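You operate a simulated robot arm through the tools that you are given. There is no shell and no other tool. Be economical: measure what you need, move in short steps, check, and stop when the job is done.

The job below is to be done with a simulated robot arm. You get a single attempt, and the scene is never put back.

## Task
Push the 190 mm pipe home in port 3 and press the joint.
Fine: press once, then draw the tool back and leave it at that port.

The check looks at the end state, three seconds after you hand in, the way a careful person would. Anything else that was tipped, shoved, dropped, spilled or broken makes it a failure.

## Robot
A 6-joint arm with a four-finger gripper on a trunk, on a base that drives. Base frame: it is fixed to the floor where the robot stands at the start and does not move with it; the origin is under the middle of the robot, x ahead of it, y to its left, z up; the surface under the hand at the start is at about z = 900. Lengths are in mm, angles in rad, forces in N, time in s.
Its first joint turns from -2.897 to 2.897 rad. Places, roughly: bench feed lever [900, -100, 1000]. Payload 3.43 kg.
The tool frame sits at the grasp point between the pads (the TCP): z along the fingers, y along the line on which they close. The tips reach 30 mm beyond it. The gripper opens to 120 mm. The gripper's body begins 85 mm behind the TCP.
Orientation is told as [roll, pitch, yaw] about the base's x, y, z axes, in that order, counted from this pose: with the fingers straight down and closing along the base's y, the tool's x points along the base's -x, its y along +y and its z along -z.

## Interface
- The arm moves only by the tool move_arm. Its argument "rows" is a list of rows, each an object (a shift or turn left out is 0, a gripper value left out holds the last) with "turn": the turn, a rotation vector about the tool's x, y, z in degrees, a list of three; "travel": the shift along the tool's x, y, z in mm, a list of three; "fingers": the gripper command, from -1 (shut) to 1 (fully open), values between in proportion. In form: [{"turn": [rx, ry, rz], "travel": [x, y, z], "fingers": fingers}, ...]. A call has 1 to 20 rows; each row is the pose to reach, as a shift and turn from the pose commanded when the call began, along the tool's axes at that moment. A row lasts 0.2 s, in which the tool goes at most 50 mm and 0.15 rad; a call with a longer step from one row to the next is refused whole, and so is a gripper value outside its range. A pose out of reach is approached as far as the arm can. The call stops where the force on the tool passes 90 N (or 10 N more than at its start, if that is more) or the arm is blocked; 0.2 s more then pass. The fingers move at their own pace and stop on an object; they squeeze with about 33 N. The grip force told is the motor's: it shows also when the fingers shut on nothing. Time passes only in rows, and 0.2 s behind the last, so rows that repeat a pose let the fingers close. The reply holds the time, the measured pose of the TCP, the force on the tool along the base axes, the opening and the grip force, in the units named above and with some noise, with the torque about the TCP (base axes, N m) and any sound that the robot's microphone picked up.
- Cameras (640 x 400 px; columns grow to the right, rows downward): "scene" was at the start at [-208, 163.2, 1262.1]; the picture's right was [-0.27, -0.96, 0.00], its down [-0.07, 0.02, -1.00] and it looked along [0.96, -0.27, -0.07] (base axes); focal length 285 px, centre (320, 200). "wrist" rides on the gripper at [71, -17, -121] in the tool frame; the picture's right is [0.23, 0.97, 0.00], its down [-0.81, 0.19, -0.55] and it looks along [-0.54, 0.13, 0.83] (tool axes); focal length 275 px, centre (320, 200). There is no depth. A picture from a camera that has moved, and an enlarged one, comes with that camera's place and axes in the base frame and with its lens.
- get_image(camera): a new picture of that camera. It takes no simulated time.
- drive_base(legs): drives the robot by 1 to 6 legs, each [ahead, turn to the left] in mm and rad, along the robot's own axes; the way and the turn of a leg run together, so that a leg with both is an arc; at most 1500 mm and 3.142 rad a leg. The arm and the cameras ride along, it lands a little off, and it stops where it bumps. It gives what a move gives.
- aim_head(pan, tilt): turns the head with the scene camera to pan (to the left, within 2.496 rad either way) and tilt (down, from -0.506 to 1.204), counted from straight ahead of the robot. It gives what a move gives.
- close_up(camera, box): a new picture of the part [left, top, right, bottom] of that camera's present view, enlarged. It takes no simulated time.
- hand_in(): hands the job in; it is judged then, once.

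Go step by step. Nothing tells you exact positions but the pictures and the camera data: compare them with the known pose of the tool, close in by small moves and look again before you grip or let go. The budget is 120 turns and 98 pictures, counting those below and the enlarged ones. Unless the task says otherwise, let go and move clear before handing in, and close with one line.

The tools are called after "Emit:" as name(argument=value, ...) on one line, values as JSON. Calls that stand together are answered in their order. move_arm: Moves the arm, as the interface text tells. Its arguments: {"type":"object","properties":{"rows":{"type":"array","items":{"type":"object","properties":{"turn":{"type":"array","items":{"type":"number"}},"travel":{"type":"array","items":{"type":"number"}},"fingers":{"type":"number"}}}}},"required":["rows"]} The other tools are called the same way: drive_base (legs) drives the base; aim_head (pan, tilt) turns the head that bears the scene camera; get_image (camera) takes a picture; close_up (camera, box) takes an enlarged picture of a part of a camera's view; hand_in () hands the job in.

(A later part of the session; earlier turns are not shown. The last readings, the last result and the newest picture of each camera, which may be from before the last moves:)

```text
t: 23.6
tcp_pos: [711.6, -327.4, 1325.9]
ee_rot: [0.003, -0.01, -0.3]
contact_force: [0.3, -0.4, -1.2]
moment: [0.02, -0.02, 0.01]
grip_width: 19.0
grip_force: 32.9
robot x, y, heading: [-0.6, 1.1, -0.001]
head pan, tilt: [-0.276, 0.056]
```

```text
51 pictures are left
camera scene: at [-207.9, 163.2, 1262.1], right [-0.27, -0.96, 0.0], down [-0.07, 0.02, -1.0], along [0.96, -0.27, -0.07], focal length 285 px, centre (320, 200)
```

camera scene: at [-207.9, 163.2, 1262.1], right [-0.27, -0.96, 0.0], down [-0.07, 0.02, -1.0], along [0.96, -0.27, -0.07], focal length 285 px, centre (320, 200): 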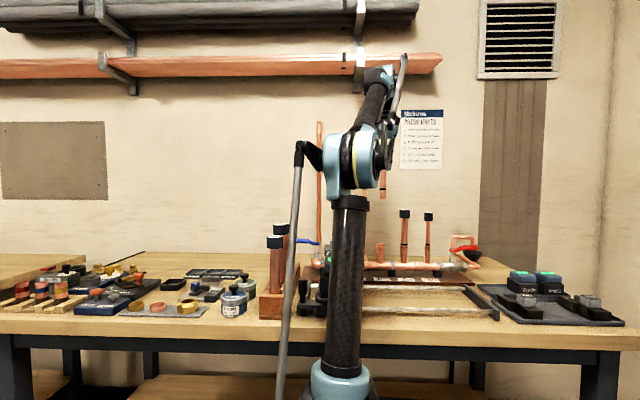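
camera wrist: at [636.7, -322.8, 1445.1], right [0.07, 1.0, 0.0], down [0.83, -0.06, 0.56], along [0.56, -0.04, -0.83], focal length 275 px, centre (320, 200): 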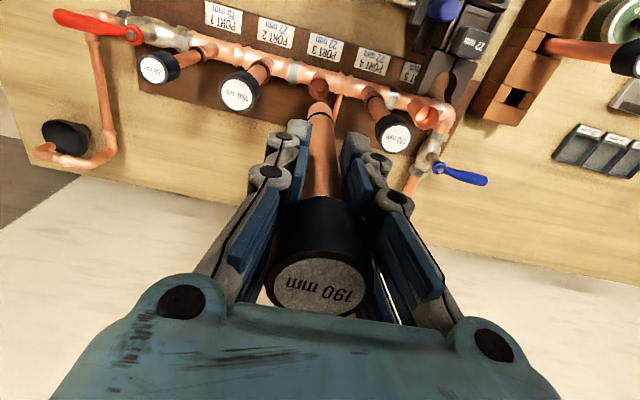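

Emit:
move_arm(rows=[{"travel": [-8, 0, 30], "fingers": -1}, {"travel": [-14, 0, 65]}, {"travel": [-14, 0, 100]}, {"travel": [-14, 0, 130]}, {"travel": [-14, 0, 136]}, {"travel": [-14, 0, 136]}])

Emit:
close_up(camera="wrist", box=[270, 60, 390, 200])

Emit:
close_up(camera="scene", box=[350, 180, 430, 280])

```text
t: 25.0
tcp_pos: [726.4, -331.3, 1188.1]
ee_rot: [0.004, -0.01, -0.298]
contact_force: [0.5, 0.1, -2.1]
moment: [0.0, -0.03, -0.01]
grip_width: 19.0
grip_force: 33.0
robot x, y, heading: [0.9, 0.1, 0.001]
head pan, tilt: [-0.276, 0.056]
```

```text
2.86 times, centred on (330, 130) of wrist
camera zoom: at [650.9, -327.0, 1308.7], right [0.07, 1.0, 0.0], down [0.83, -0.05, 0.56], along [0.56, -0.04, -0.83], focal length 786 px, centre (291, 400)
```

zoom: 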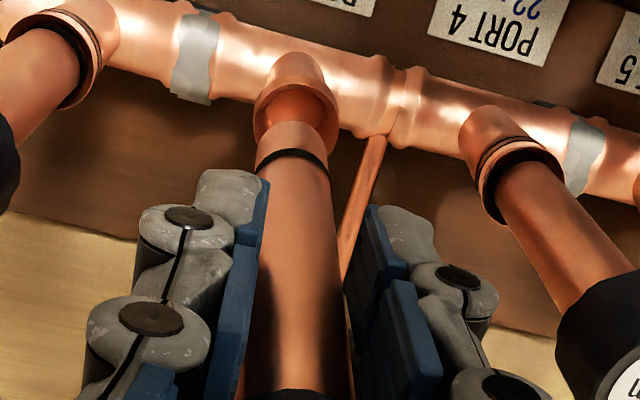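

```text
4.00 times, centred on (390, 230) of scene
camera zoom: at [-207.9, 163.2, 1262.1], right [-0.27, -0.96, 0.0], down [-0.07, 0.02, -1.0], along [0.96, -0.27, -0.07], focal length 1141 px, centre (40, 80)
```

zoom: 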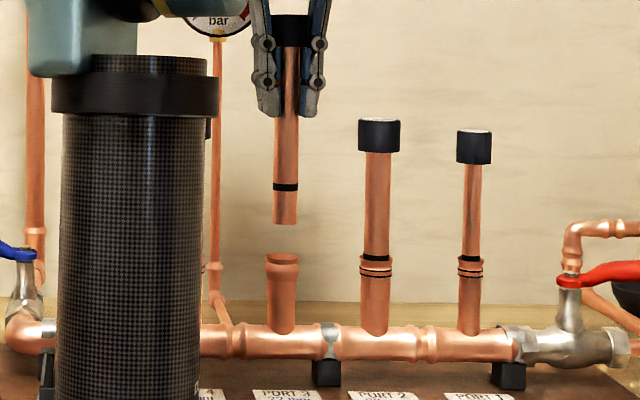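

Emit:
close_up(camera="wrist", box=[296, 66, 352, 126])

```text
6.67 times, centred on (324, 96) of wrist
camera zoom: at [650.9, -327.0, 1308.7], right [0.07, 1.0, 0.0], down [0.83, -0.05, 0.56], along [0.56, -0.04, -0.83], focal length 1835 px, centre (293, 893)
```

zoom: 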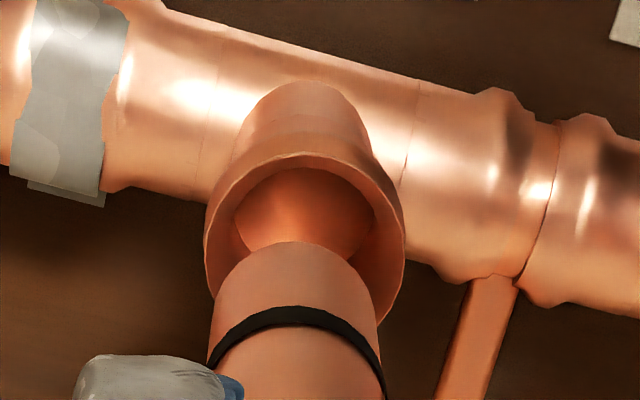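

The pipe end is within about 2 mm of the socket centre. I correct sideways by 2 mm and trim the small tilt, then lower nearer and check.

Emit:
move_arm(rows=[{"travel": [0, 2, 0], "turn": [0, 0.57, 0], "fingers": -1}, {"travel": [0, 2, 12], "turn": [0, 0.57, 0]}, {"travel": [0, 2, 24], "turn": [0, 0.57, 0]}, {"travel": [0, 2, 24], "turn": [0, 0.57, 0]}])

Emit:
close_up(camera="wrist", box=[290, 66, 354, 126])

Emit:
close_up(camera="scene", box=[366, 215, 406, 260])

```text
t: 26.0
tcp_pos: [728.8, -329.3, 1164.9]
ee_rot: [0.002, -0.001, -0.3]
contact_force: [0.3, -0.5, -0.6]
moment: [-0.01, -0.01, -0.03]
grip_width: 19.1
grip_force: 33.0
robot x, y, heading: [-5.2, -0.1, 0.003]
head pan, tilt: [-0.276, 0.056]
```

```text
6.67 times, centred on (322, 96) of wrist
camera zoom: at [653.3, -325.3, 1285.7], right [0.07, 1.0, 0.0], down [0.83, -0.06, 0.55], along [0.55, -0.03, -0.83], focal length 1835 px, centre (307, 893)
```

zoom: 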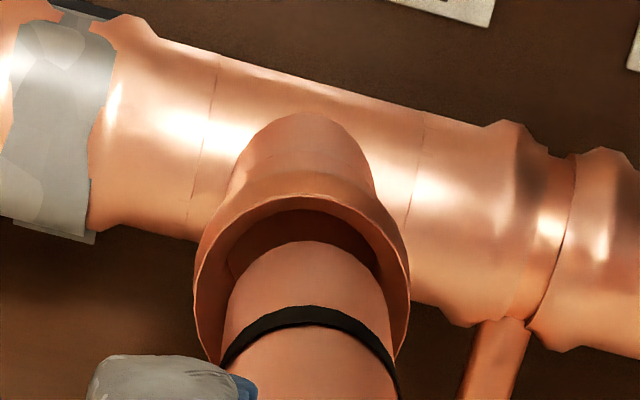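

```text
8.89 times, centred on (386, 238) of scene
camera zoom: at [-207.9, 163.2, 1262.1], right [-0.27, -0.96, 0.0], down [-0.07, 0.02, -1.0], along [0.96, -0.27, -0.07], focal length 2536 px, centre (-267, -133)
```

zoom: 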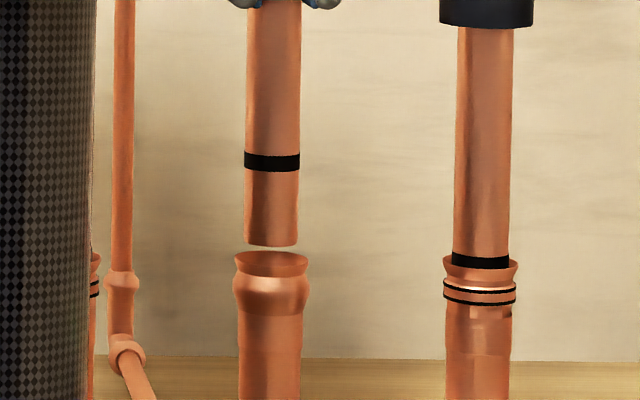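

Both views show it centred. I lower it into the socket.

Emit:
move_arm(rows=[{"travel": [0, -0.6, 5], "fingers": -1}, {"travel": [0, -0.6, 10]}, {"travel": [0, -0.6, 15]}, {"travel": [0, -0.6, 20]}, {"travel": [0, -0.6, 25]}, {"travel": [0, -0.6, 25]}])

Emit:
close_up(camera="scene", box=[366, 205, 416, 260])

```text
t: 27.4
tcp_pos: [727.3, -329.5, 1140.7]
ee_rot: [0.004, -0.001, -0.299]
contact_force: [0.7, 0.5, 3.0]
moment: [0.01, -0.17, 0.02]
grip_width: 19.1
grip_force: 33.1
robot x, y, heading: [-0.5, -2.3, 0.005]
head pan, tilt: [-0.276, 0.056]
```

```text
7.27 times, centred on (391, 232) of scene
camera zoom: at [-207.9, 163.2, 1262.1], right [-0.27, -0.96, 0.0], down [-0.07, 0.02, -1.0], along [0.96, -0.27, -0.07], focal length 2075 px, centre (-196, -36)
```

zoom: 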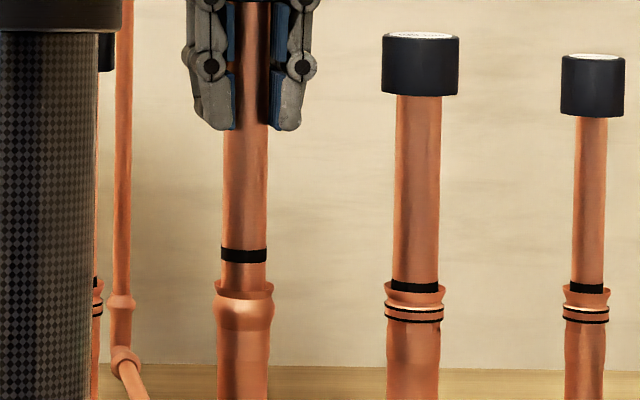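

Emit:
move_arm(rows=[{"travel": [0, 0, 4], "fingers": -1}, {"travel": [0, 0, 8]}, {"travel": [0, 0, 12]}, {"travel": [0, 0, 16]}, {"travel": [0, 0, 18]}, {"travel": [0, 0, 20]}, {"travel": [0, 0, 20]}])

Emit:
close_up(camera="scene", box=[366, 205, 416, 260])

```text
t: 29.0
tcp_pos: [726.8, -328.9, 1121.3]
ee_rot: [0.004, -0.002, -0.299]
contact_force: [-2.0, -0.6, 35.3]
moment: [0.04, 0.13, 0.06]
grip_width: 19.4
grip_force: 33.0
robot x, y, heading: [-0.1, 0.2, 0.003]
head pan, tilt: [-0.276, 0.056]
```

```text
7.27 times, centred on (391, 232) of scene
camera zoom: at [-209.1, 163.7, 1261.8], right [-0.27, -0.96, 0.0], down [-0.07, 0.01, -1.0], along [0.96, -0.27, -0.07], focal length 2075 px, centre (-196, -36)
```

zoom: 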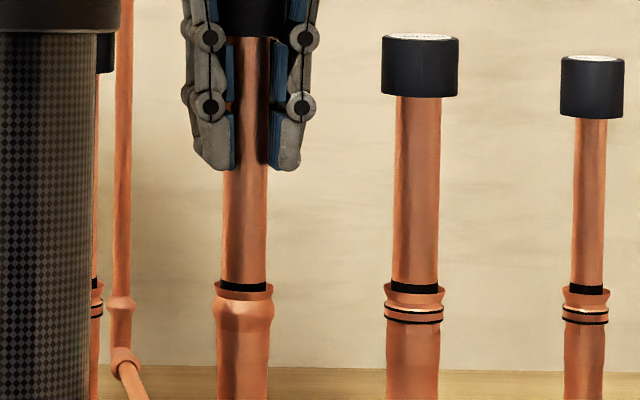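

Emit:
move_arm(rows=[{"travel": [0, 0, 3], "fingers": -1}, {"travel": [0, 0, 6]}, {"travel": [0, 0, 6]}])

Emit:
close_up(camera="scene", box=[366, 205, 416, 260])

```text
t: 29.8
tcp_pos: [727.3, -328.8, 1114.4]
ee_rot: [0.003, -0.001, -0.3]
contact_force: [-1.7, 0.7, 31.6]
moment: [0.06, 0.17, 0.02]
grip_width: 18.9
grip_force: 33.4
robot x, y, heading: [1.9, 4.5, 0.003]
head pan, tilt: [-0.276, 0.056]
```

```text
7.27 times, centred on (391, 232) of scene
camera zoom: at [-209.0, 163.6, 1261.9], right [-0.27, -0.96, 0.0], down [-0.07, 0.01, -1.0], along [0.96, -0.27, -0.07], focal length 2075 px, centre (-196, -36)
```

zoom: 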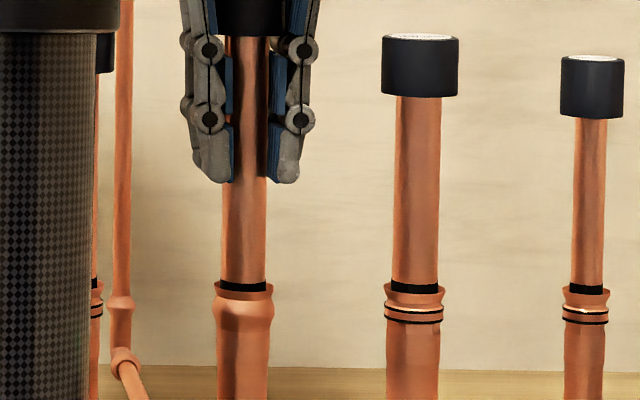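

The mark is level with the socket rim like its neighbours, but the grip slipped at about 32 N. I'll release, rise and press on the cap from above to be sure it's home.

Emit:
move_arm(rows=[{"travel": [0, 0, 0], "fingers": -0.1}, {"travel": [0, 0, 0]}, {"travel": [0, 0, -40]}, {"travel": [0, 0, -80]}, {"travel": [0, 0, -115]}, {"travel": [0, 0, -115], "fingers": -1}, {"travel": [0, 0, -115]}, {"travel": [0, 0, -115]}])

Emit:
close_up(camera="scene", box=[350, 180, 430, 265])

Emit:
get_image(camera="wrist")

```text
t: 31.6
tcp_pos: [725.9, -331.4, 1229.3]
ee_rot: [0.004, -0.002, -0.299]
contact_force: [0.3, -0.7, 0.0]
moment: [-0.03, -0.01, -0.02]
grip_width: 0.1
grip_force: 32.8
robot x, y, heading: [-1.3, -5.5, -0.002]
head pan, tilt: [-0.276, 0.056]
```

```text
4.71 times, centred on (390, 222) of scene
camera zoom: at [-207.9, 163.2, 1262.1], right [-0.27, -0.96, 0.0], down [-0.07, 0.02, -1.0], along [0.96, -0.27, -0.07], focal length 1343 px, centre (-9, 94)
```

zoom: 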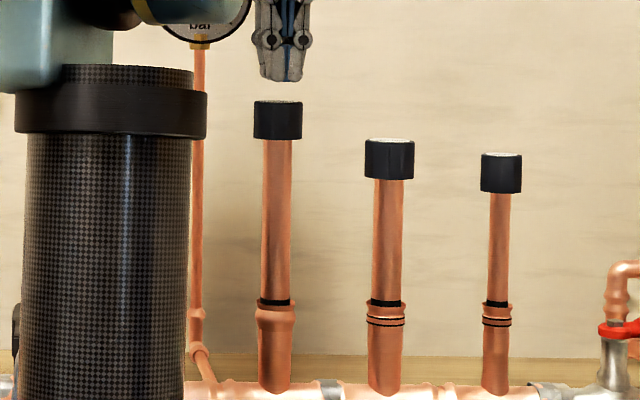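

```text
41 pictures are left
camera wrist: at [652.6, -326.3, 1349.2], right [0.07, 1.0, 0.0], down [0.83, -0.06, 0.55], along [0.55, -0.03, -0.83], focal length 275 px, centre (320, 200)
```

wrist: 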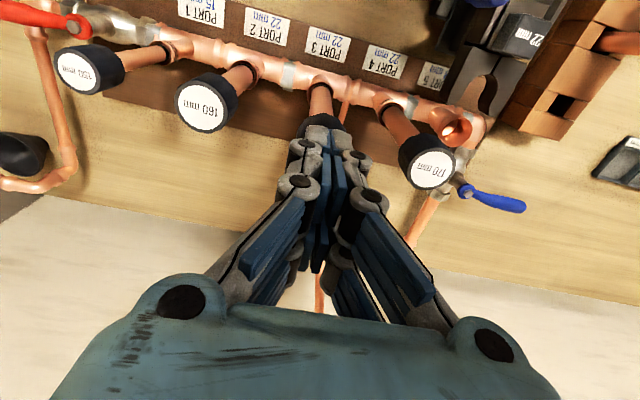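

Emit:
move_arm(rows=[{"travel": [0, 2, 8], "fingers": -1}, {"travel": [0, 2, 14]}, {"travel": [0, 2, 18]}, {"travel": [0, 2, 21]}, {"travel": [0, 2, 24]}, {"travel": [0, 2, 27]}, {"travel": [0, 2, 30]}])

Emit:
close_up(camera="scene", box=[366, 205, 416, 260])

```text
t: 32.7
tcp_pos: [714.1, -327.3, 1217.8]
ee_rot: [0.005, -0.013, -0.299]
contact_force: [2.1, 0.0, -1.0]
moment: [0.03, 0.22, -0.01]
grip_width: 0.0
grip_force: 33.2
robot x, y, heading: [-1.3, 2.6, 0.003]
head pan, tilt: [-0.276, 0.056]
stopped in row 5: the force on the tool passed its limit at 102 N (the readings are from after the stop); the commanded pose is now the measured one
```

```text
7.27 times, centred on (391, 232) of scene
camera zoom: at [-207.3, 163.0, 1262.3], right [-0.27, -0.96, 0.0], down [-0.07, 0.02, -1.0], along [0.96, -0.27, -0.07], focal length 2075 px, centre (-196, -36)
```

zoom: 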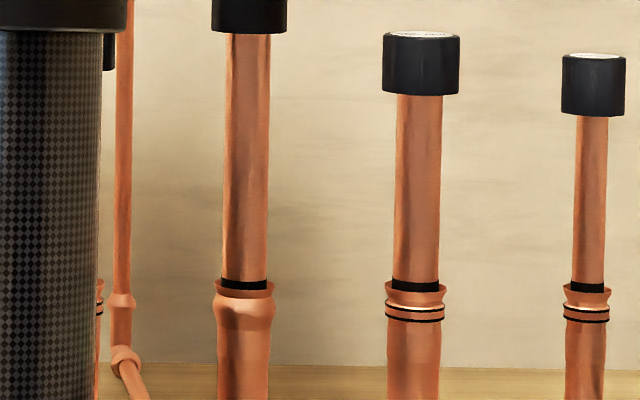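

The pipe is bottomed out: 102 N on the cap and the mark stays at the rim. Now to the press tool; I move back and look at its handle and the knob post on the carriage.

Emit:
move_arm(rows=[{"travel": [0, 0, -40], "fingers": -1}, {"travel": [0, 0, -70]}, {"travel": [45, 0, -70]}, {"travel": [90, 10, -70]}, {"travel": [130, 35, -70]}, {"travel": [170, 60, -70]}, {"travel": [210, 85, -70]}, {"travel": [250, 110, -70]}, {"travel": [290, 135, -70]}, {"travel": [325, 165, -60]}, {"travel": [350, 190, -40]}, {"travel": [362, 209, -10], "fingers": 1}, {"travel": [362, 209, 20]}, {"travel": [362, 209, 20]}])

Emit:
get_image(camera="wrist")

Emit:
close_up(camera="wrist", box=[200, 60, 400, 200])

```text
t: 35.7
tcp_pos: [428.1, -20.0, 1195.2]
ee_rot: [0.005, -0.014, -0.297]
contact_force: [-0.4, 1.3, -0.4]
moment: [0.0, -0.01, 0.0]
grip_width: 120.1
grip_force: 0.1
robot x, y, heading: [0.6, -1.3, -0.006]
head pan, tilt: [-0.276, 0.056]
```

```text
39 pictures are left
camera wrist: at [352.9, -15.9, 1314.3], right [0.07, 1.0, 0.0], down [0.82, -0.06, 0.57], along [0.56, -0.04, -0.82], focal length 275 px, centre (320, 200)
```

wrist: 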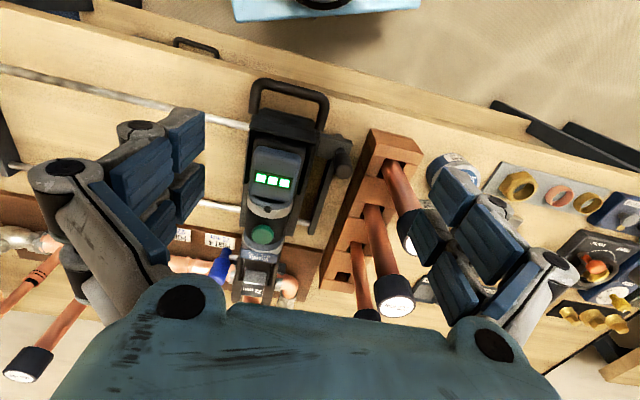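

```text
2.86 times, centred on (300, 130) of wrist
camera zoom: at [352.9, -15.9, 1314.3], right [0.07, 1.0, 0.0], down [0.82, -0.06, 0.57], along [0.56, -0.04, -0.82], focal length 786 px, centre (377, 400)
```

zoom: 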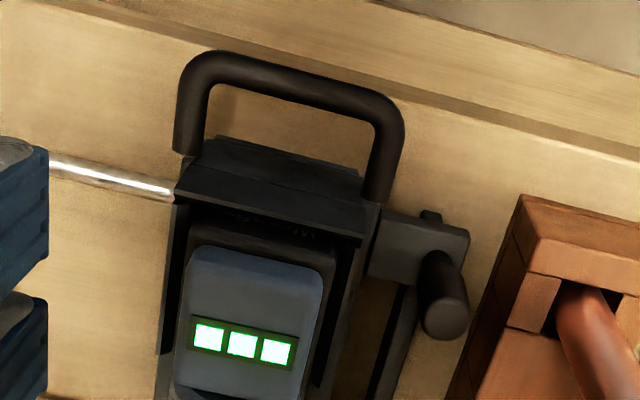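

Emit:
close_up(camera="wrist", box=[305, 125, 369, 175])

Emit:
close_up(camera="scene", box=[280, 240, 350, 320])

```text
8.00 times, centred on (337, 150) of wrist
camera zoom: at [352.9, -15.9, 1314.3], right [0.07, 1.0, 0.0], down [0.82, -0.06, 0.57], along [0.56, -0.04, -0.82], focal length 2202 px, centre (184, 600)
```

zoom: 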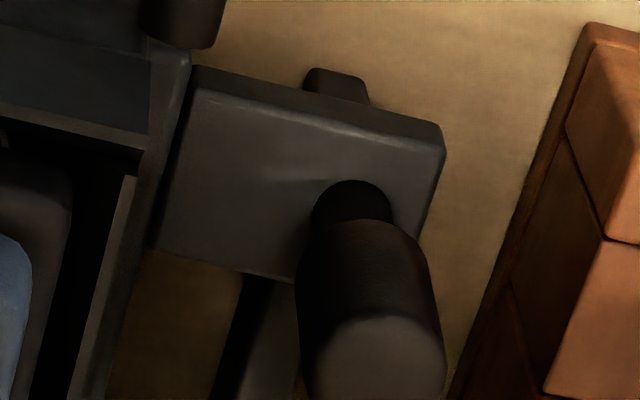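

```text
5.00 times, centred on (315, 280) of scene
camera zoom: at [-208.0, 163.3, 1262.1], right [-0.27, -0.96, 0.0], down [-0.07, 0.02, -1.0], along [0.96, -0.27, -0.07], focal length 1427 px, centre (345, -200)
```

zoom: 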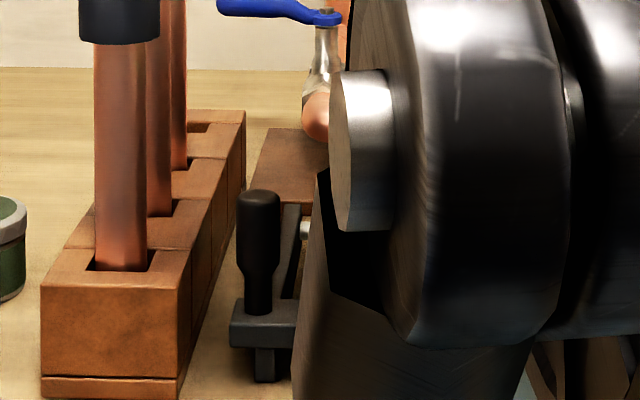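

The knob post (524, 3, z 957–1000) is fixed to the carriage, and the D-handle to the tool. I turn the hand so the fingers close along the tool's axis and go above the knob.

Emit:
move_arm(rows=[{"travel": [0, 0, 0], "turn": [0, 0, -7.5], "fingers": 0}, {"travel": [0, 0, 0], "turn": [0, 0, -15]}, {"travel": [0, 0, 0], "turn": [0, 0, -22.5]}, {"travel": [0, 0, 0], "turn": [0, 0, -30]}, {"travel": [0, 0, 0], "turn": [0, 0, -37.5]}, {"travel": [0, 0, 0], "turn": [0, 0, -45]}, {"travel": [0, 0, 0], "turn": [0, 0, -52.5]}, {"travel": [-10, 5, 0], "turn": [0, 0, -60]}, {"travel": [-25, 15, 0], "turn": [0, 0, -67.5]}, {"travel": [-40, 24, 0], "turn": [0, 0, -75]}, {"travel": [-55, 33, 0], "turn": [0, 0, -82.5]}, {"travel": [-70, 42, 0], "turn": [0, 0, -90]}, {"travel": [-85, 50.4, 0], "turn": [0, 0, -90]}, {"travel": [-85, 50.4, 0], "turn": [0, 0, -90]}])

Emit:
get_image(camera="wrist")

```text
t: 38.7
tcp_pos: [524.9, 0.7, 1195.7]
ee_rot: [-0.014, -0.005, 1.273]
contact_force: [-0.3, -0.5, 0.5]
moment: [-0.01, 0.01, 0.02]
grip_width: 60.0
grip_force: 0.0
robot x, y, heading: [-0.3, 0.4, 0.003]
head pan, tilt: [-0.276, 0.056]
```

```text
35 pictures are left
camera wrist: at [517.8, -71.6, 1316.0], right [-1.0, 0.07, -0.01], down [0.05, 0.83, 0.55], along [0.05, 0.55, -0.83], focal length 275 px, centre (320, 200)
```

wrist: 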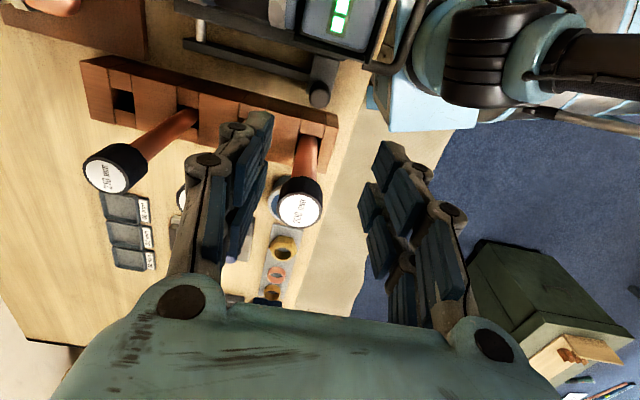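

Emit:
move_arm(rows=[{"travel": [0, 0, 40], "fingers": 0}, {"travel": [0, 0, 80]}, {"travel": [0, 0, 120]}, {"travel": [0, 0, 150]}, {"travel": [0, 0, 150]}])

Emit:
get_image(camera="wrist")

```text
t: 39.9
tcp_pos: [526.9, 1.4, 1046.1]
ee_rot: [-0.014, -0.005, 1.271]
contact_force: [0.0, 0.0, 0.1]
moment: [-0.01, -0.02, -0.03]
grip_width: 59.9
grip_force: 0.0
robot x, y, heading: [-1.2, -0.2, 0.0]
head pan, tilt: [-0.276, 0.056]
```

```text
34 pictures are left
camera wrist: at [519.6, -72.2, 1166.0], right [-1.0, 0.07, -0.01], down [0.05, 0.83, 0.55], along [0.05, 0.55, -0.83], focal length 275 px, centre (320, 200)
```

wrist: 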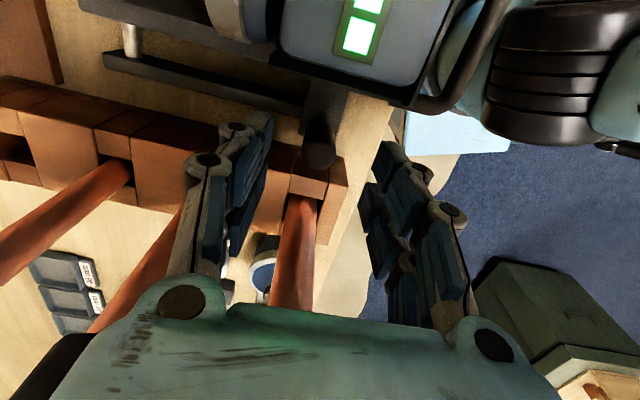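

Emit:
move_arm(rows=[{"travel": [2, 0, 30], "fingers": 0}, {"travel": [2, 0, 60]}, {"travel": [2, 0, 60]}, {"travel": [2, 0, 60], "fingers": -1}, {"travel": [2, 0, 60]}, {"travel": [2, 0, 60]}])

Emit:
get_image(camera="wrist")

```text
t: 41.3
tcp_pos: [526.6, 0.2, 985.1]
ee_rot: [-0.016, -0.006, 1.273]
contact_force: [-5.4, 0.8, -5.5]
moment: [-0.01, 0.21, 0.06]
grip_width: 23.3
grip_force: 45.0
robot x, y, heading: [-1.2, -1.7, -0.001]
head pan, tilt: [-0.276, 0.056]
```

```text
33 pictures are left
camera wrist: at [519.6, -74.3, 1105.5], right [-1.0, 0.07, -0.01], down [0.05, 0.83, 0.55], along [0.05, 0.55, -0.83], focal length 275 px, centre (320, 200)
```

wrist: 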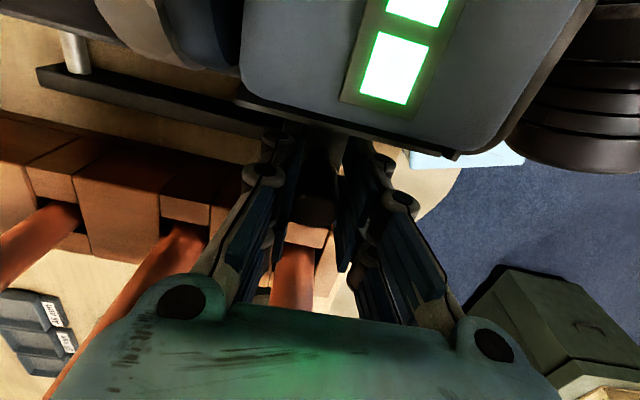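

Knob gripped. I slide the carriage a short way along the rails to test.

Emit:
move_arm(rows=[{"travel": [5, 0, 0], "fingers": -1}, {"travel": [12, 0, 0]}, {"travel": [20, 0, 0]}, {"travel": [30, 0, 0]}, {"travel": [40, 0, 0]}, {"travel": [40, 0, 0]}])

Emit:
get_image(camera="wrist")

```text
t: 42.7
tcp_pos: [515.0, -37.5, 986.1]
ee_rot: [-0.012, -0.004, 1.272]
contact_force: [-26.4, 7.7, -28.3]
moment: [0.11, 0.79, 0.22]
grip_width: 23.6
grip_force: 45.2
robot x, y, heading: [-3.9, -1.7, -0.001]
head pan, tilt: [-0.276, 0.056]
```

```text
32 pictures are left
camera wrist: at [507.5, -111.6, 1105.6], right [-1.0, 0.07, -0.01], down [0.05, 0.83, 0.55], along [0.05, 0.55, -0.83], focal length 275 px, centre (320, 200)
```

wrist: 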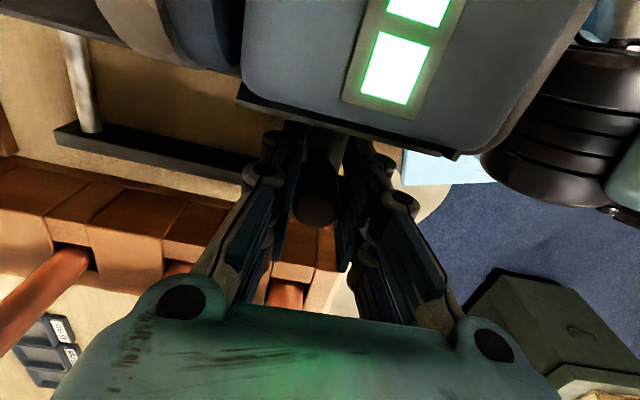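

The carriage slides with the hand; side force shows my line is a bit off the rail direction, so I correct and continue.

Emit:
move_arm(rows=[{"travel": [0, 2, 2], "fingers": -1}, {"travel": [10, 3, 2]}, {"travel": [20, 3.3, 2]}, {"travel": [30, 3.6, 2]}, {"travel": [40, 4, 2]}, {"travel": [40, 4, 2]}])

```text
t: 44.1
tcp_pos: [502.3, -74.9, 984.2]
ee_rot: [-0.015, -0.005, 1.269]
contact_force: [45.7, -18.4, 45.0]
moment: [-0.12, -1.02, -0.36]
grip_width: 23.6
grip_force: 45.1
robot x, y, heading: [-0.9, 3.0, 0.004]
head pan, tilt: [-0.276, 0.056]
```

Emit:
move_arm(rows=[{"travel": [0, -2.6, -1.2], "fingers": -1}, {"travel": [10, -2.3, -1.2]}, {"travel": [20, -2, -1.2]}, {"travel": [30, -1.7, -1.2]}, {"travel": [40, -1.4, -1.2]}, {"travel": [50, -1.1, -1.2]}, {"travel": [50, -1.1, -1.2]}])

Emit:
get_image(camera="wrist")

Emit:
get_image(camera="scene")

```text
t: 45.7
tcp_pos: [486.0, -123.4, 984.4]
ee_rot: [-0.015, -0.005, 1.272]
contact_force: [7.0, -2.5, -0.6]
moment: [0.22, -0.22, -0.09]
grip_width: 23.6
grip_force: 45.4
robot x, y, heading: [0.2, -0.8, -0.005]
head pan, tilt: [-0.276, 0.056]
```

```text
31 pictures are left
camera wrist: at [479.2, -196.6, 1103.9], right [-1.0, 0.07, -0.01], down [0.05, 0.83, 0.55], along [0.05, 0.55, -0.83], focal length 275 px, centre (320, 200)
```

wrist: 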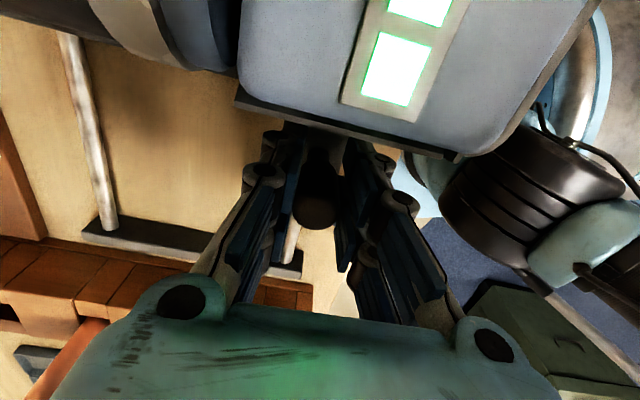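

```text
30 pictures are left
camera scene: at [-207.7, 163.1, 1262.2], right [-0.27, -0.96, 0.0], down [-0.07, 0.02, -1.0], along [0.96, -0.27, -0.07], focal length 285 px, centre (320, 200)
```

scene: 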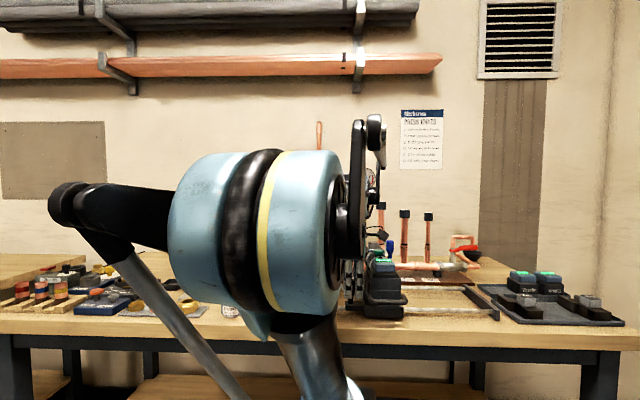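

Emit:
move_arm(rows=[{"travel": [10, 0, 0], "fingers": -1}, {"travel": [20, 0.3, 0]}, {"travel": [30, 0.5, 0]}, {"travel": [37, 0.6, 0]}, {"travel": [37, 0.6, 0]}])

Emit:
close_up(camera="scene", box=[350, 190, 450, 330])

```text
t: 46.9
tcp_pos: [475.3, -158.2, 984.1]
ee_rot: [-0.014, -0.006, 1.273]
contact_force: [-2.9, -3.2, -23.0]
moment: [-0.25, 0.17, 0.01]
grip_width: 23.5
grip_force: 45.1
robot x, y, heading: [0.6, -1.7, 0.003]
head pan, tilt: [-0.276, 0.056]
```

```text
2.86 times, centred on (400, 260) of scene
camera zoom: at [-207.7, 163.0, 1262.2], right [-0.27, -0.96, 0.0], down [-0.07, 0.02, -1.0], along [0.96, -0.27, -0.07], focal length 815 px, centre (91, 29)
```

zoom: 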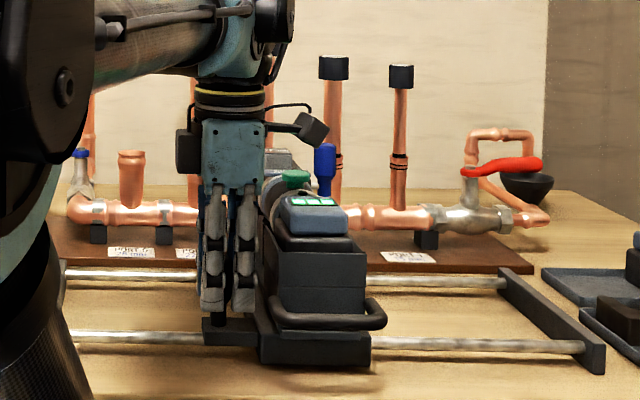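

Emit:
move_arm(rows=[{"travel": [0, 0, 0], "fingers": 0}, {"travel": [0, 0, 0]}, {"travel": [0, 0, -40]}, {"travel": [0, 0, -85]}, {"travel": [0, 0, -130]}, {"travel": [0, 0, -175], "turn": [0, 0, 7]}, {"travel": [0, -5, -215], "turn": [0, 0, 14]}, {"travel": [10, -15, -246], "turn": [0, 0, 22]}, {"travel": [20, -25, -246], "turn": [0, 0, 30]}, {"travel": [30, -35, -246], "turn": [0, 0, 38]}, {"travel": [40, -45, -246], "turn": [0, 0, 46]}, {"travel": [50, -55, -246], "turn": [0, 0, 54]}, {"travel": [60, -65, -246], "turn": [0, 0, 62]}, {"travel": [70, -75, -246], "turn": [0, 0, 70]}, {"travel": [80, -82, -246], "turn": [0, 0, 78]}, {"travel": [85, -88, -246], "turn": [0, 0, 85], "fingers": 1}, {"travel": [85, -88, -246], "turn": [0, 0, 91.1]}, {"travel": [85, -88, -246], "turn": [0, 0, 91.1]}])

Emit:
get_image(camera="wrist")

Emit:
close_up(camera="wrist", box=[260, 110, 400, 220])

```text
t: 50.7
tcp_pos: [530.3, -266.6, 1231.7]
ee_rot: [0.003, -0.012, -0.32]
contact_force: [-0.5, 0.0, -0.5]
moment: [0.01, -0.02, 0.0]
grip_width: 120.0
grip_force: 0.1
robot x, y, heading: [3.4, -2.8, -0.003]
head pan, tilt: [-0.276, 0.056]
```

```text
28 pictures are left
camera wrist: at [454.7, -259.5, 1350.4], right [0.09, 1.0, 0.0], down [0.82, -0.07, 0.57], along [0.56, -0.05, -0.82], focal length 275 px, centre (320, 200)
```

wrist: 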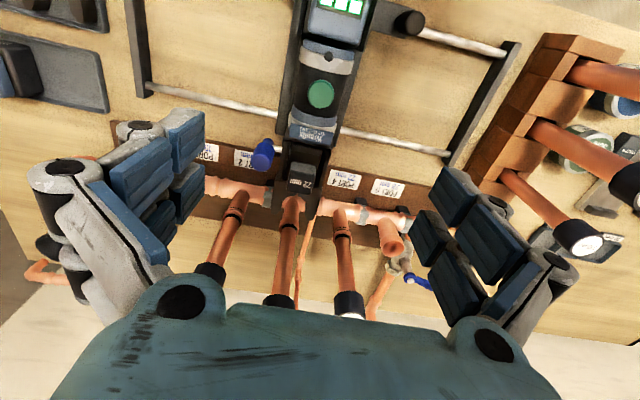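

```text
3.64 times, centred on (330, 165) of wrist
camera zoom: at [454.7, -259.5, 1350.4], right [0.09, 1.0, 0.0], down [0.82, -0.07, 0.57], along [0.56, -0.05, -0.82], focal length 1001 px, centre (284, 327)
```

zoom: 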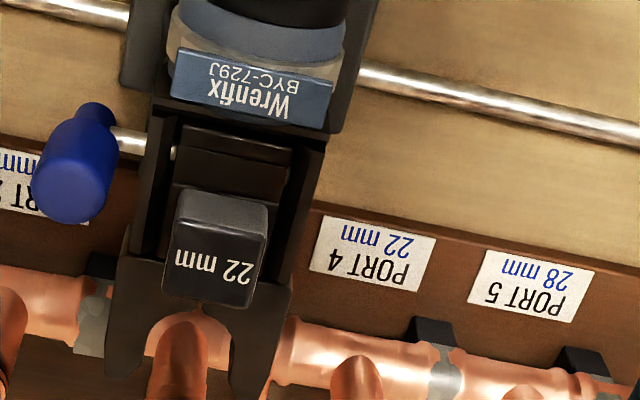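

Emit:
close_up(camera="wrist", box=[245, 125, 335, 185])

```text
6.67 times, centred on (290, 155) of wrist
camera zoom: at [454.7, -259.5, 1350.4], right [0.09, 1.0, 0.0], down [0.82, -0.07, 0.57], along [0.56, -0.05, -0.82], focal length 1835 px, centre (520, 500)
```

zoom: 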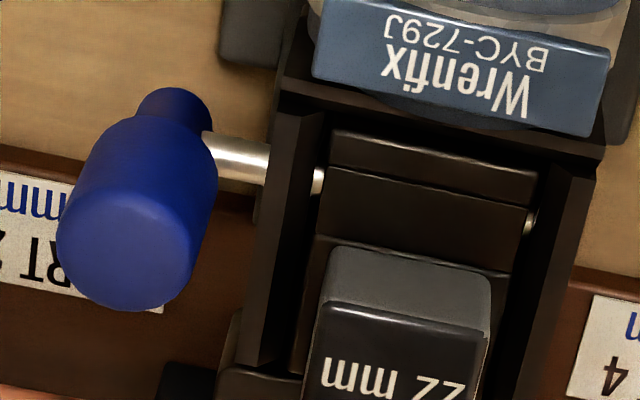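

The pin is visible on both sides of the jaw, so it is in. Now I check the jaw's alignment with the pipe.

Emit:
close_up(camera="wrist", box=[255, 170, 335, 225])

```text
7.27 times, centred on (295, 198) of wrist
camera zoom: at [454.7, -259.5, 1350.4], right [0.09, 1.0, 0.0], down [0.82, -0.07, 0.57], along [0.56, -0.05, -0.82], focal length 2002 px, centre (502, 218)
```

zoom: 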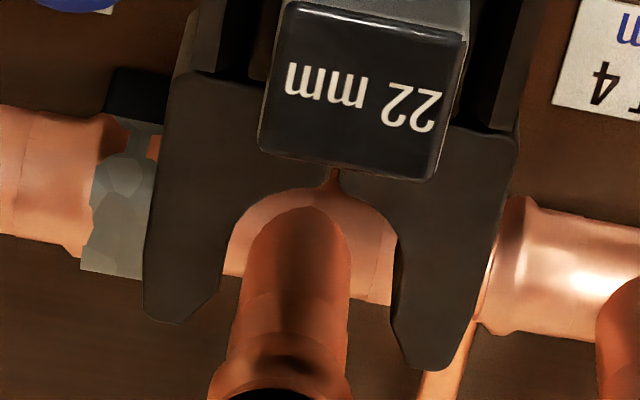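

The jaw mouth is centred on port 3's pipe within about a millimetre. Next I turn the hand to grip the D-handle (about (373, -217, 975)) and push the tool forward.

Emit:
move_arm(rows=[{"travel": [14, 0, 0], "turn": [0, 0, -7.5], "fingers": -0.4}, {"travel": [28, 0, 0], "turn": [0, 0, -15]}, {"travel": [42, 0, 0], "turn": [0, 0, -22.5]}, {"travel": [56, 0, 0], "turn": [0, 0, -30]}, {"travel": [70, 0, 0], "turn": [0, 0, -37.5]}, {"travel": [84, 0, 0], "turn": [0, 0, -45]}, {"travel": [98, 0, 0], "turn": [0, 0, -52.5]}, {"travel": [112, 0, 0], "turn": [0, 0, -60]}, {"travel": [126, 0, 10], "turn": [0, 0, -67.5]}, {"travel": [140, 0, 20], "turn": [0, 0, -75]}, {"travel": [154, 0, 30], "turn": [0, 0, -82.5]}, {"travel": [168, -1, 40], "turn": [0, 0, -90]}, {"travel": [172, -1, 50], "turn": [0, 0, -90]}, {"travel": [172, -1, 50], "turn": [0, 0, -90]}])

Emit:
get_image(camera="wrist")

Emit:
close_up(camera="scene", box=[340, 160, 440, 330])

```text
t: 53.7
tcp_pos: [368.0, -211.8, 1179.1]
ee_rot: [-0.014, -0.004, 1.254]
contact_force: [-0.2, 0.2, 0.7]
moment: [0.0, -0.01, -0.03]
grip_width: 36.0
grip_force: 0.0
robot x, y, heading: [-1.9, 2.8, 0.006]
head pan, tilt: [-0.276, 0.056]
```

```text
24 pictures are left
camera wrist: at [359.5, -286.2, 1298.9], right [-1.0, 0.09, -0.01], down [0.06, 0.83, 0.55], along [0.06, 0.55, -0.83], focal length 275 px, centre (320, 200)
```

wrist: 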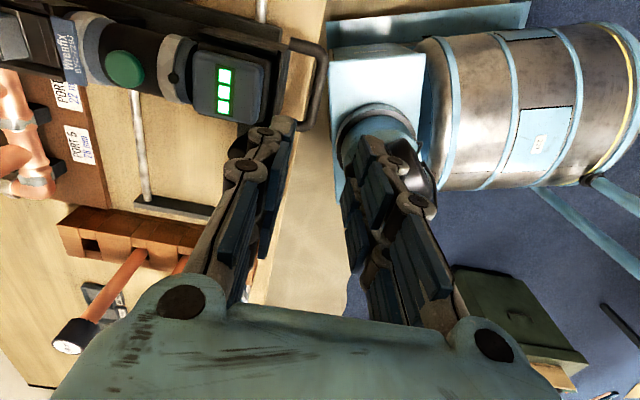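

```text
2.35 times, centred on (390, 245) of scene
camera zoom: at [-208.0, 163.3, 1262.1], right [-0.27, -0.96, 0.0], down [-0.07, 0.02, -1.0], along [0.96, -0.27, -0.07], focal length 671 px, centre (155, 94)
```

zoom: 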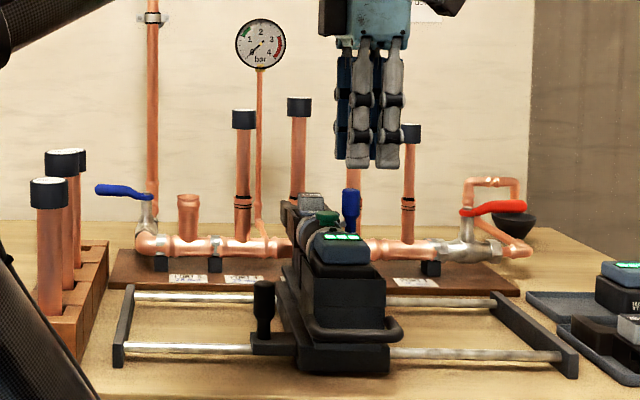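

Emit:
move_arm(rows=[{"travel": [0, -3, 40], "fingers": -0.4}, {"travel": [0, -3, 80]}, {"travel": [0, -3, 120]}, {"travel": [0, -3, 155]}, {"travel": [0, -3, 155]}])

Emit:
get_image(camera="wrist")

Emit:
close_up(camera="scene", box=[340, 230, 440, 330])

```text
t: 54.9
tcp_pos: [375.9, -213.5, 1023.2]
ee_rot: [-0.014, -0.004, 1.253]
contact_force: [0.5, -0.8, -0.3]
moment: [0.0, 0.0, 0.0]
grip_width: 36.1
grip_force: 0.0
robot x, y, heading: [-1.9, -1.8, 0.003]
head pan, tilt: [-0.276, 0.056]
```

```text
22 pictures are left
camera wrist: at [365.8, -287.0, 1143.6], right [-1.0, 0.09, -0.01], down [0.06, 0.83, 0.55], along [0.06, 0.55, -0.83], focal length 275 px, centre (320, 200)
```

wrist: 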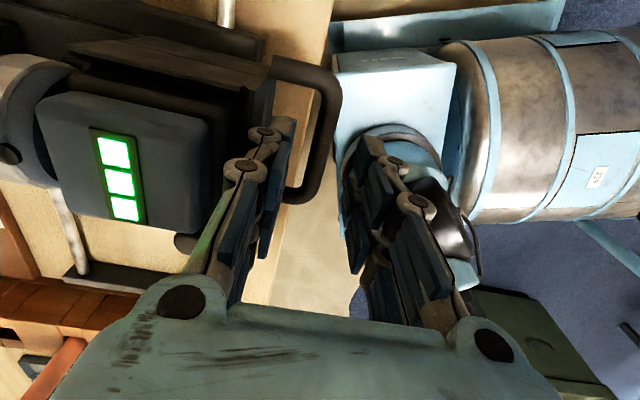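

```text
4.00 times, centred on (390, 280) of scene
camera zoom: at [-208.0, 163.3, 1262.1], right [-0.27, -0.96, 0.0], down [-0.07, 0.02, -1.0], along [0.96, -0.27, -0.07], focal length 1141 px, centre (40, -120)
```

zoom: 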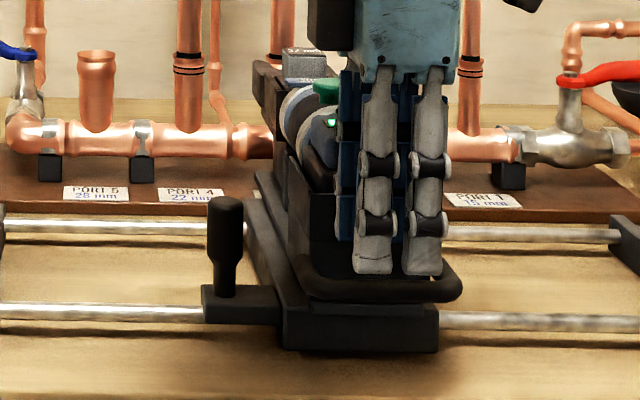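

Emit:
move_arm(rows=[{"travel": [5, 1, 12], "fingers": -0.4}, {"travel": [5, 1, 25]}, {"travel": [5, 1, 37]}, {"travel": [5, 1, 37]}])

Emit:
get_image(camera="wrist")

```text
t: 55.9
tcp_pos: [372.3, -217.6, 987.3]
ee_rot: [-0.014, -0.005, 1.253]
contact_force: [-1.0, -0.1, -0.1]
moment: [-0.03, 0.0, 0.01]
grip_width: 35.9
grip_force: 0.0
robot x, y, heading: [1.3, -1.6, 0.002]
head pan, tilt: [-0.276, 0.056]
```

```text
20 pictures are left
camera wrist: at [362.9, -291.4, 1107.2], right [-1.0, 0.09, -0.01], down [0.06, 0.83, 0.55], along [0.06, 0.55, -0.83], focal length 275 px, centre (320, 200)
```

wrist: 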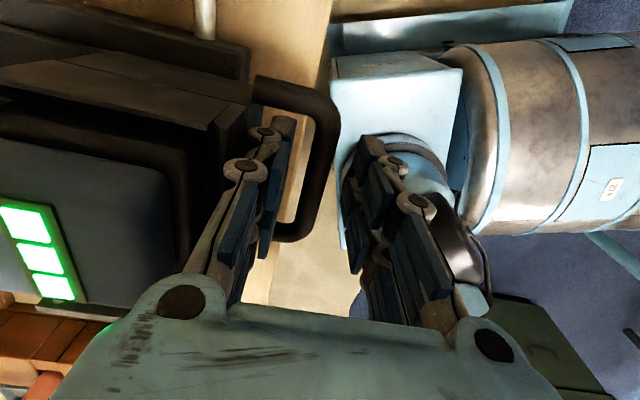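

Emit:
move_arm(rows=[{"travel": [0, 0, 3], "fingers": -1}, {"travel": [0, 0, 3]}, {"travel": [0, 0, 3]}])

Emit:
get_image(camera="wrist")

```text
t: 56.7
tcp_pos: [373.4, -218.7, 984.9]
ee_rot: [-0.015, -0.007, 1.253]
contact_force: [52.4, -17.9, 50.2]
moment: [0.18, -1.03, -1.96]
grip_width: 12.7
grip_force: 45.3
robot x, y, heading: [0.3, 2.5, 0.001]
head pan, tilt: [-0.276, 0.056]
```

```text
19 pictures are left
camera wrist: at [364.5, -292.0, 1105.1], right [-1.0, 0.09, -0.02], down [0.06, 0.83, 0.55], along [0.06, 0.55, -0.83], focal length 275 px, centre (320, 200)
```

wrist: 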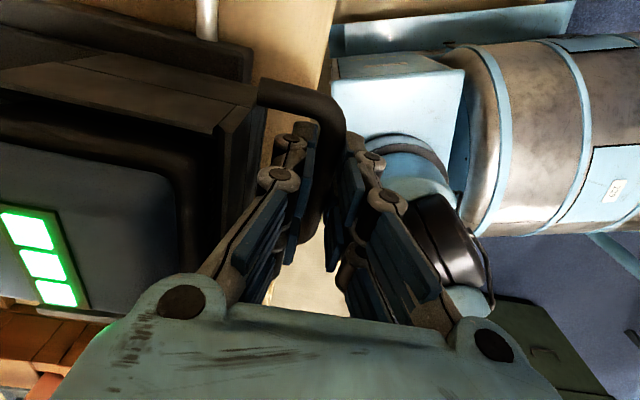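

Handle gripped. I push the tool forward in small steps.

Emit:
move_arm(rows=[{"travel": [0, -4, -1], "fingers": -1}, {"travel": [0, -10, -2]}, {"travel": [0, -17, -2]}, {"travel": [0, -24, -2]}, {"travel": [0, -30, -2]}, {"travel": [0, -30, -2]}])

Emit:
close_up(camera="scene", box=[340, 200, 440, 320])

```text
t: 58.1
tcp_pos: [399.7, -227.4, 985.1]
ee_rot: [-0.012, -0.006, 1.254]
contact_force: [-1.4, 1.2, -44.7]
moment: [0.06, -0.01, -1.63]
grip_width: 12.7
grip_force: 44.7
robot x, y, heading: [1.1, 2.0, 0.002]
head pan, tilt: [-0.276, 0.056]
```

```text
3.33 times, centred on (390, 260) of scene
camera zoom: at [-207.3, 162.9, 1262.3], right [-0.27, -0.96, 0.0], down [-0.07, 0.02, -1.0], along [0.96, -0.27, -0.07], focal length 951 px, centre (87, 0)
```

zoom: 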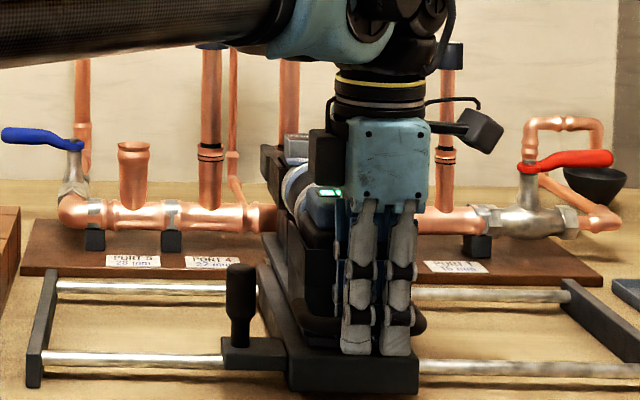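

Emit:
move_arm(rows=[{"travel": [0, -5, 1], "fingers": -1}, {"travel": [0, -10, 1]}, {"travel": [0, -15, 1]}, {"travel": [0, -15, 1]}])

Emit:
move_arm(rows=[{"travel": [0, -4, 0], "fingers": -1}, {"travel": [0, -7, 0]}, {"travel": [0, -7, 0]}])

Emit:
get_image(camera="wrist")

```text
t: 59.1
tcp_pos: [414.3, -232.6, 984.3]
ee_rot: [-0.014, -0.005, 1.255]
contact_force: [1.7, 1.2, -18.3]
moment: [0.31, -0.15, -1.76]
grip_width: 12.5
grip_force: 45.1
robot x, y, heading: [-1.4, -1.0, -0.002]
head pan, tilt: [-0.276, 0.056]
```

```text
t: 59.9
tcp_pos: [419.4, -234.2, 985.7]
ee_rot: [-0.015, -0.005, 1.252]
contact_force: [1.6, -2.2, 1.3]
moment: [-0.04, -0.01, -1.83]
grip_width: 12.6
grip_force: 45.0
robot x, y, heading: [-1.6, -1.3, 0.002]
head pan, tilt: [-0.276, 0.056]
```

```text
17 pictures are left
camera wrist: at [411.8, -307.6, 1105.8], right [-1.0, 0.09, -0.01], down [0.06, 0.83, 0.55], along [0.06, 0.55, -0.83], focal length 275 px, centre (320, 200)
```

wrist: 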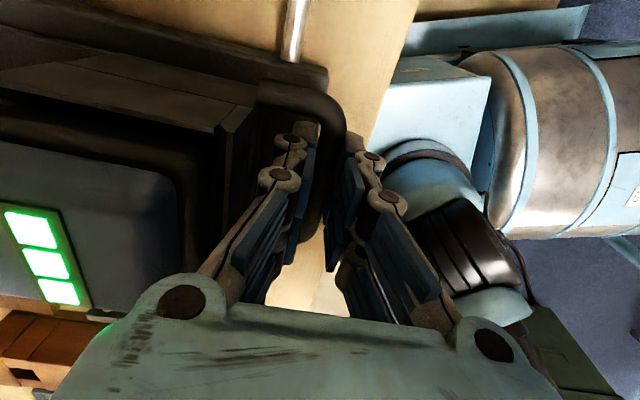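

Emit:
move_arm(rows=[{"travel": [0, -2, 0], "fingers": -1}, {"travel": [0, -4, 0]}, {"travel": [0, -4, 0]}])

Emit:
move_arm(rows=[{"travel": [0, -2, 0], "fingers": -1}, {"travel": [0, -3, 0]}, {"travel": [0, -3, 0]}])

```text
t: 60.7
tcp_pos: [421.1, -233.6, 985.3]
ee_rot: [-0.012, -0.005, 1.251]
contact_force: [-45.7, 16.5, -1.5]
moment: [-0.27, 0.93, -1.71]
grip_width: 12.7
grip_force: 44.6
robot x, y, heading: [1.0, 1.8, 0.004]
head pan, tilt: [-0.276, 0.056]
```

```text
t: 61.5
tcp_pos: [421.2, -234.6, 987.7]
ee_rot: [-0.016, -0.01, 1.254]
contact_force: [-59.9, 29.4, -46.3]
moment: [0.89, 0.54, -1.5]
grip_width: 13.0
grip_force: 45.0
robot x, y, heading: [0.4, 1.8, -0.002]
head pan, tilt: [-0.276, 0.056]
```

The tool has hit its stop against the pipe (about 50 mm forward, 60 N). I ease off, release the handle and look from above.

Emit:
move_arm(rows=[{"travel": [0, 3, 1], "fingers": -1}, {"travel": [0, 3, 1], "fingers": -0.45}, {"travel": [0, 3, 1]}, {"travel": [0, 3, -30]}, {"travel": [0, 3, -75]}, {"travel": [0, 3, -120]}, {"travel": [0, 0, -165], "turn": [0, 0, 7]}, {"travel": [0, -10, -205], "turn": [0, 0, 14]}, {"travel": [0, -20, -245], "turn": [0, 0, 22]}, {"travel": [0, -32, -245], "turn": [0, 0, 30]}, {"travel": [0, -44, -245], "turn": [0, 0, 38]}, {"travel": [0, -56, -245], "turn": [0, 0, 46]}, {"travel": [0, -68, -245], "turn": [0, 0, 54]}, {"travel": [-2, -80, -245], "turn": [0, 0, 62]}, {"travel": [-4, -92, -245], "turn": [0, 0, 70]}, {"travel": [-6, -104, -245], "turn": [0, 0, 78], "fingers": 1}, {"travel": [-6, -116, -245], "turn": [0, 0, 85]}, {"travel": [-6, -128, -245], "turn": [0, 0, 90]}, {"travel": [-6, -128, -245], "turn": [0, 0, 90]}])

Emit:
get_image(camera="wrist")

Emit:
close_up(camera="wrist", box=[250, 150, 350, 230])

```text
t: 65.5
tcp_pos: [546.6, -270.5, 1232.0]
ee_rot: [0.005, -0.014, -0.319]
contact_force: [0.2, -0.6, -0.6]
moment: [-0.06, 0.02, -0.01]
grip_width: 119.9
grip_force: 0.1
robot x, y, heading: [0.8, -1.0, -0.004]
head pan, tilt: [-0.276, 0.056]
```

```text
16 pictures are left
camera wrist: at [471.3, -264.7, 1351.3], right [0.09, 1.0, 0.0], down [0.82, -0.07, 0.57], along [0.56, -0.05, -0.82], focal length 275 px, centre (320, 200)
```

wrist: 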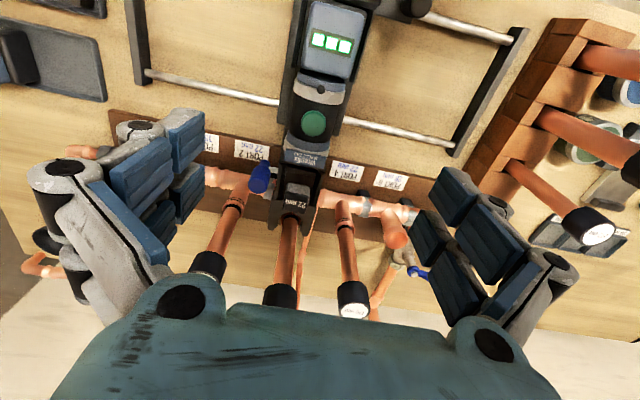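

```text
5.00 times, centred on (300, 190) of wrist
camera zoom: at [471.3, -264.7, 1351.3], right [0.09, 1.0, 0.0], down [0.82, -0.07, 0.57], along [0.56, -0.05, -0.82], focal length 1376 px, centre (420, 250)
```

zoom: 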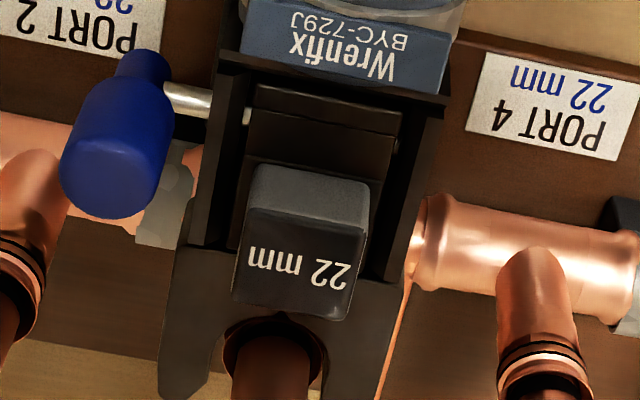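

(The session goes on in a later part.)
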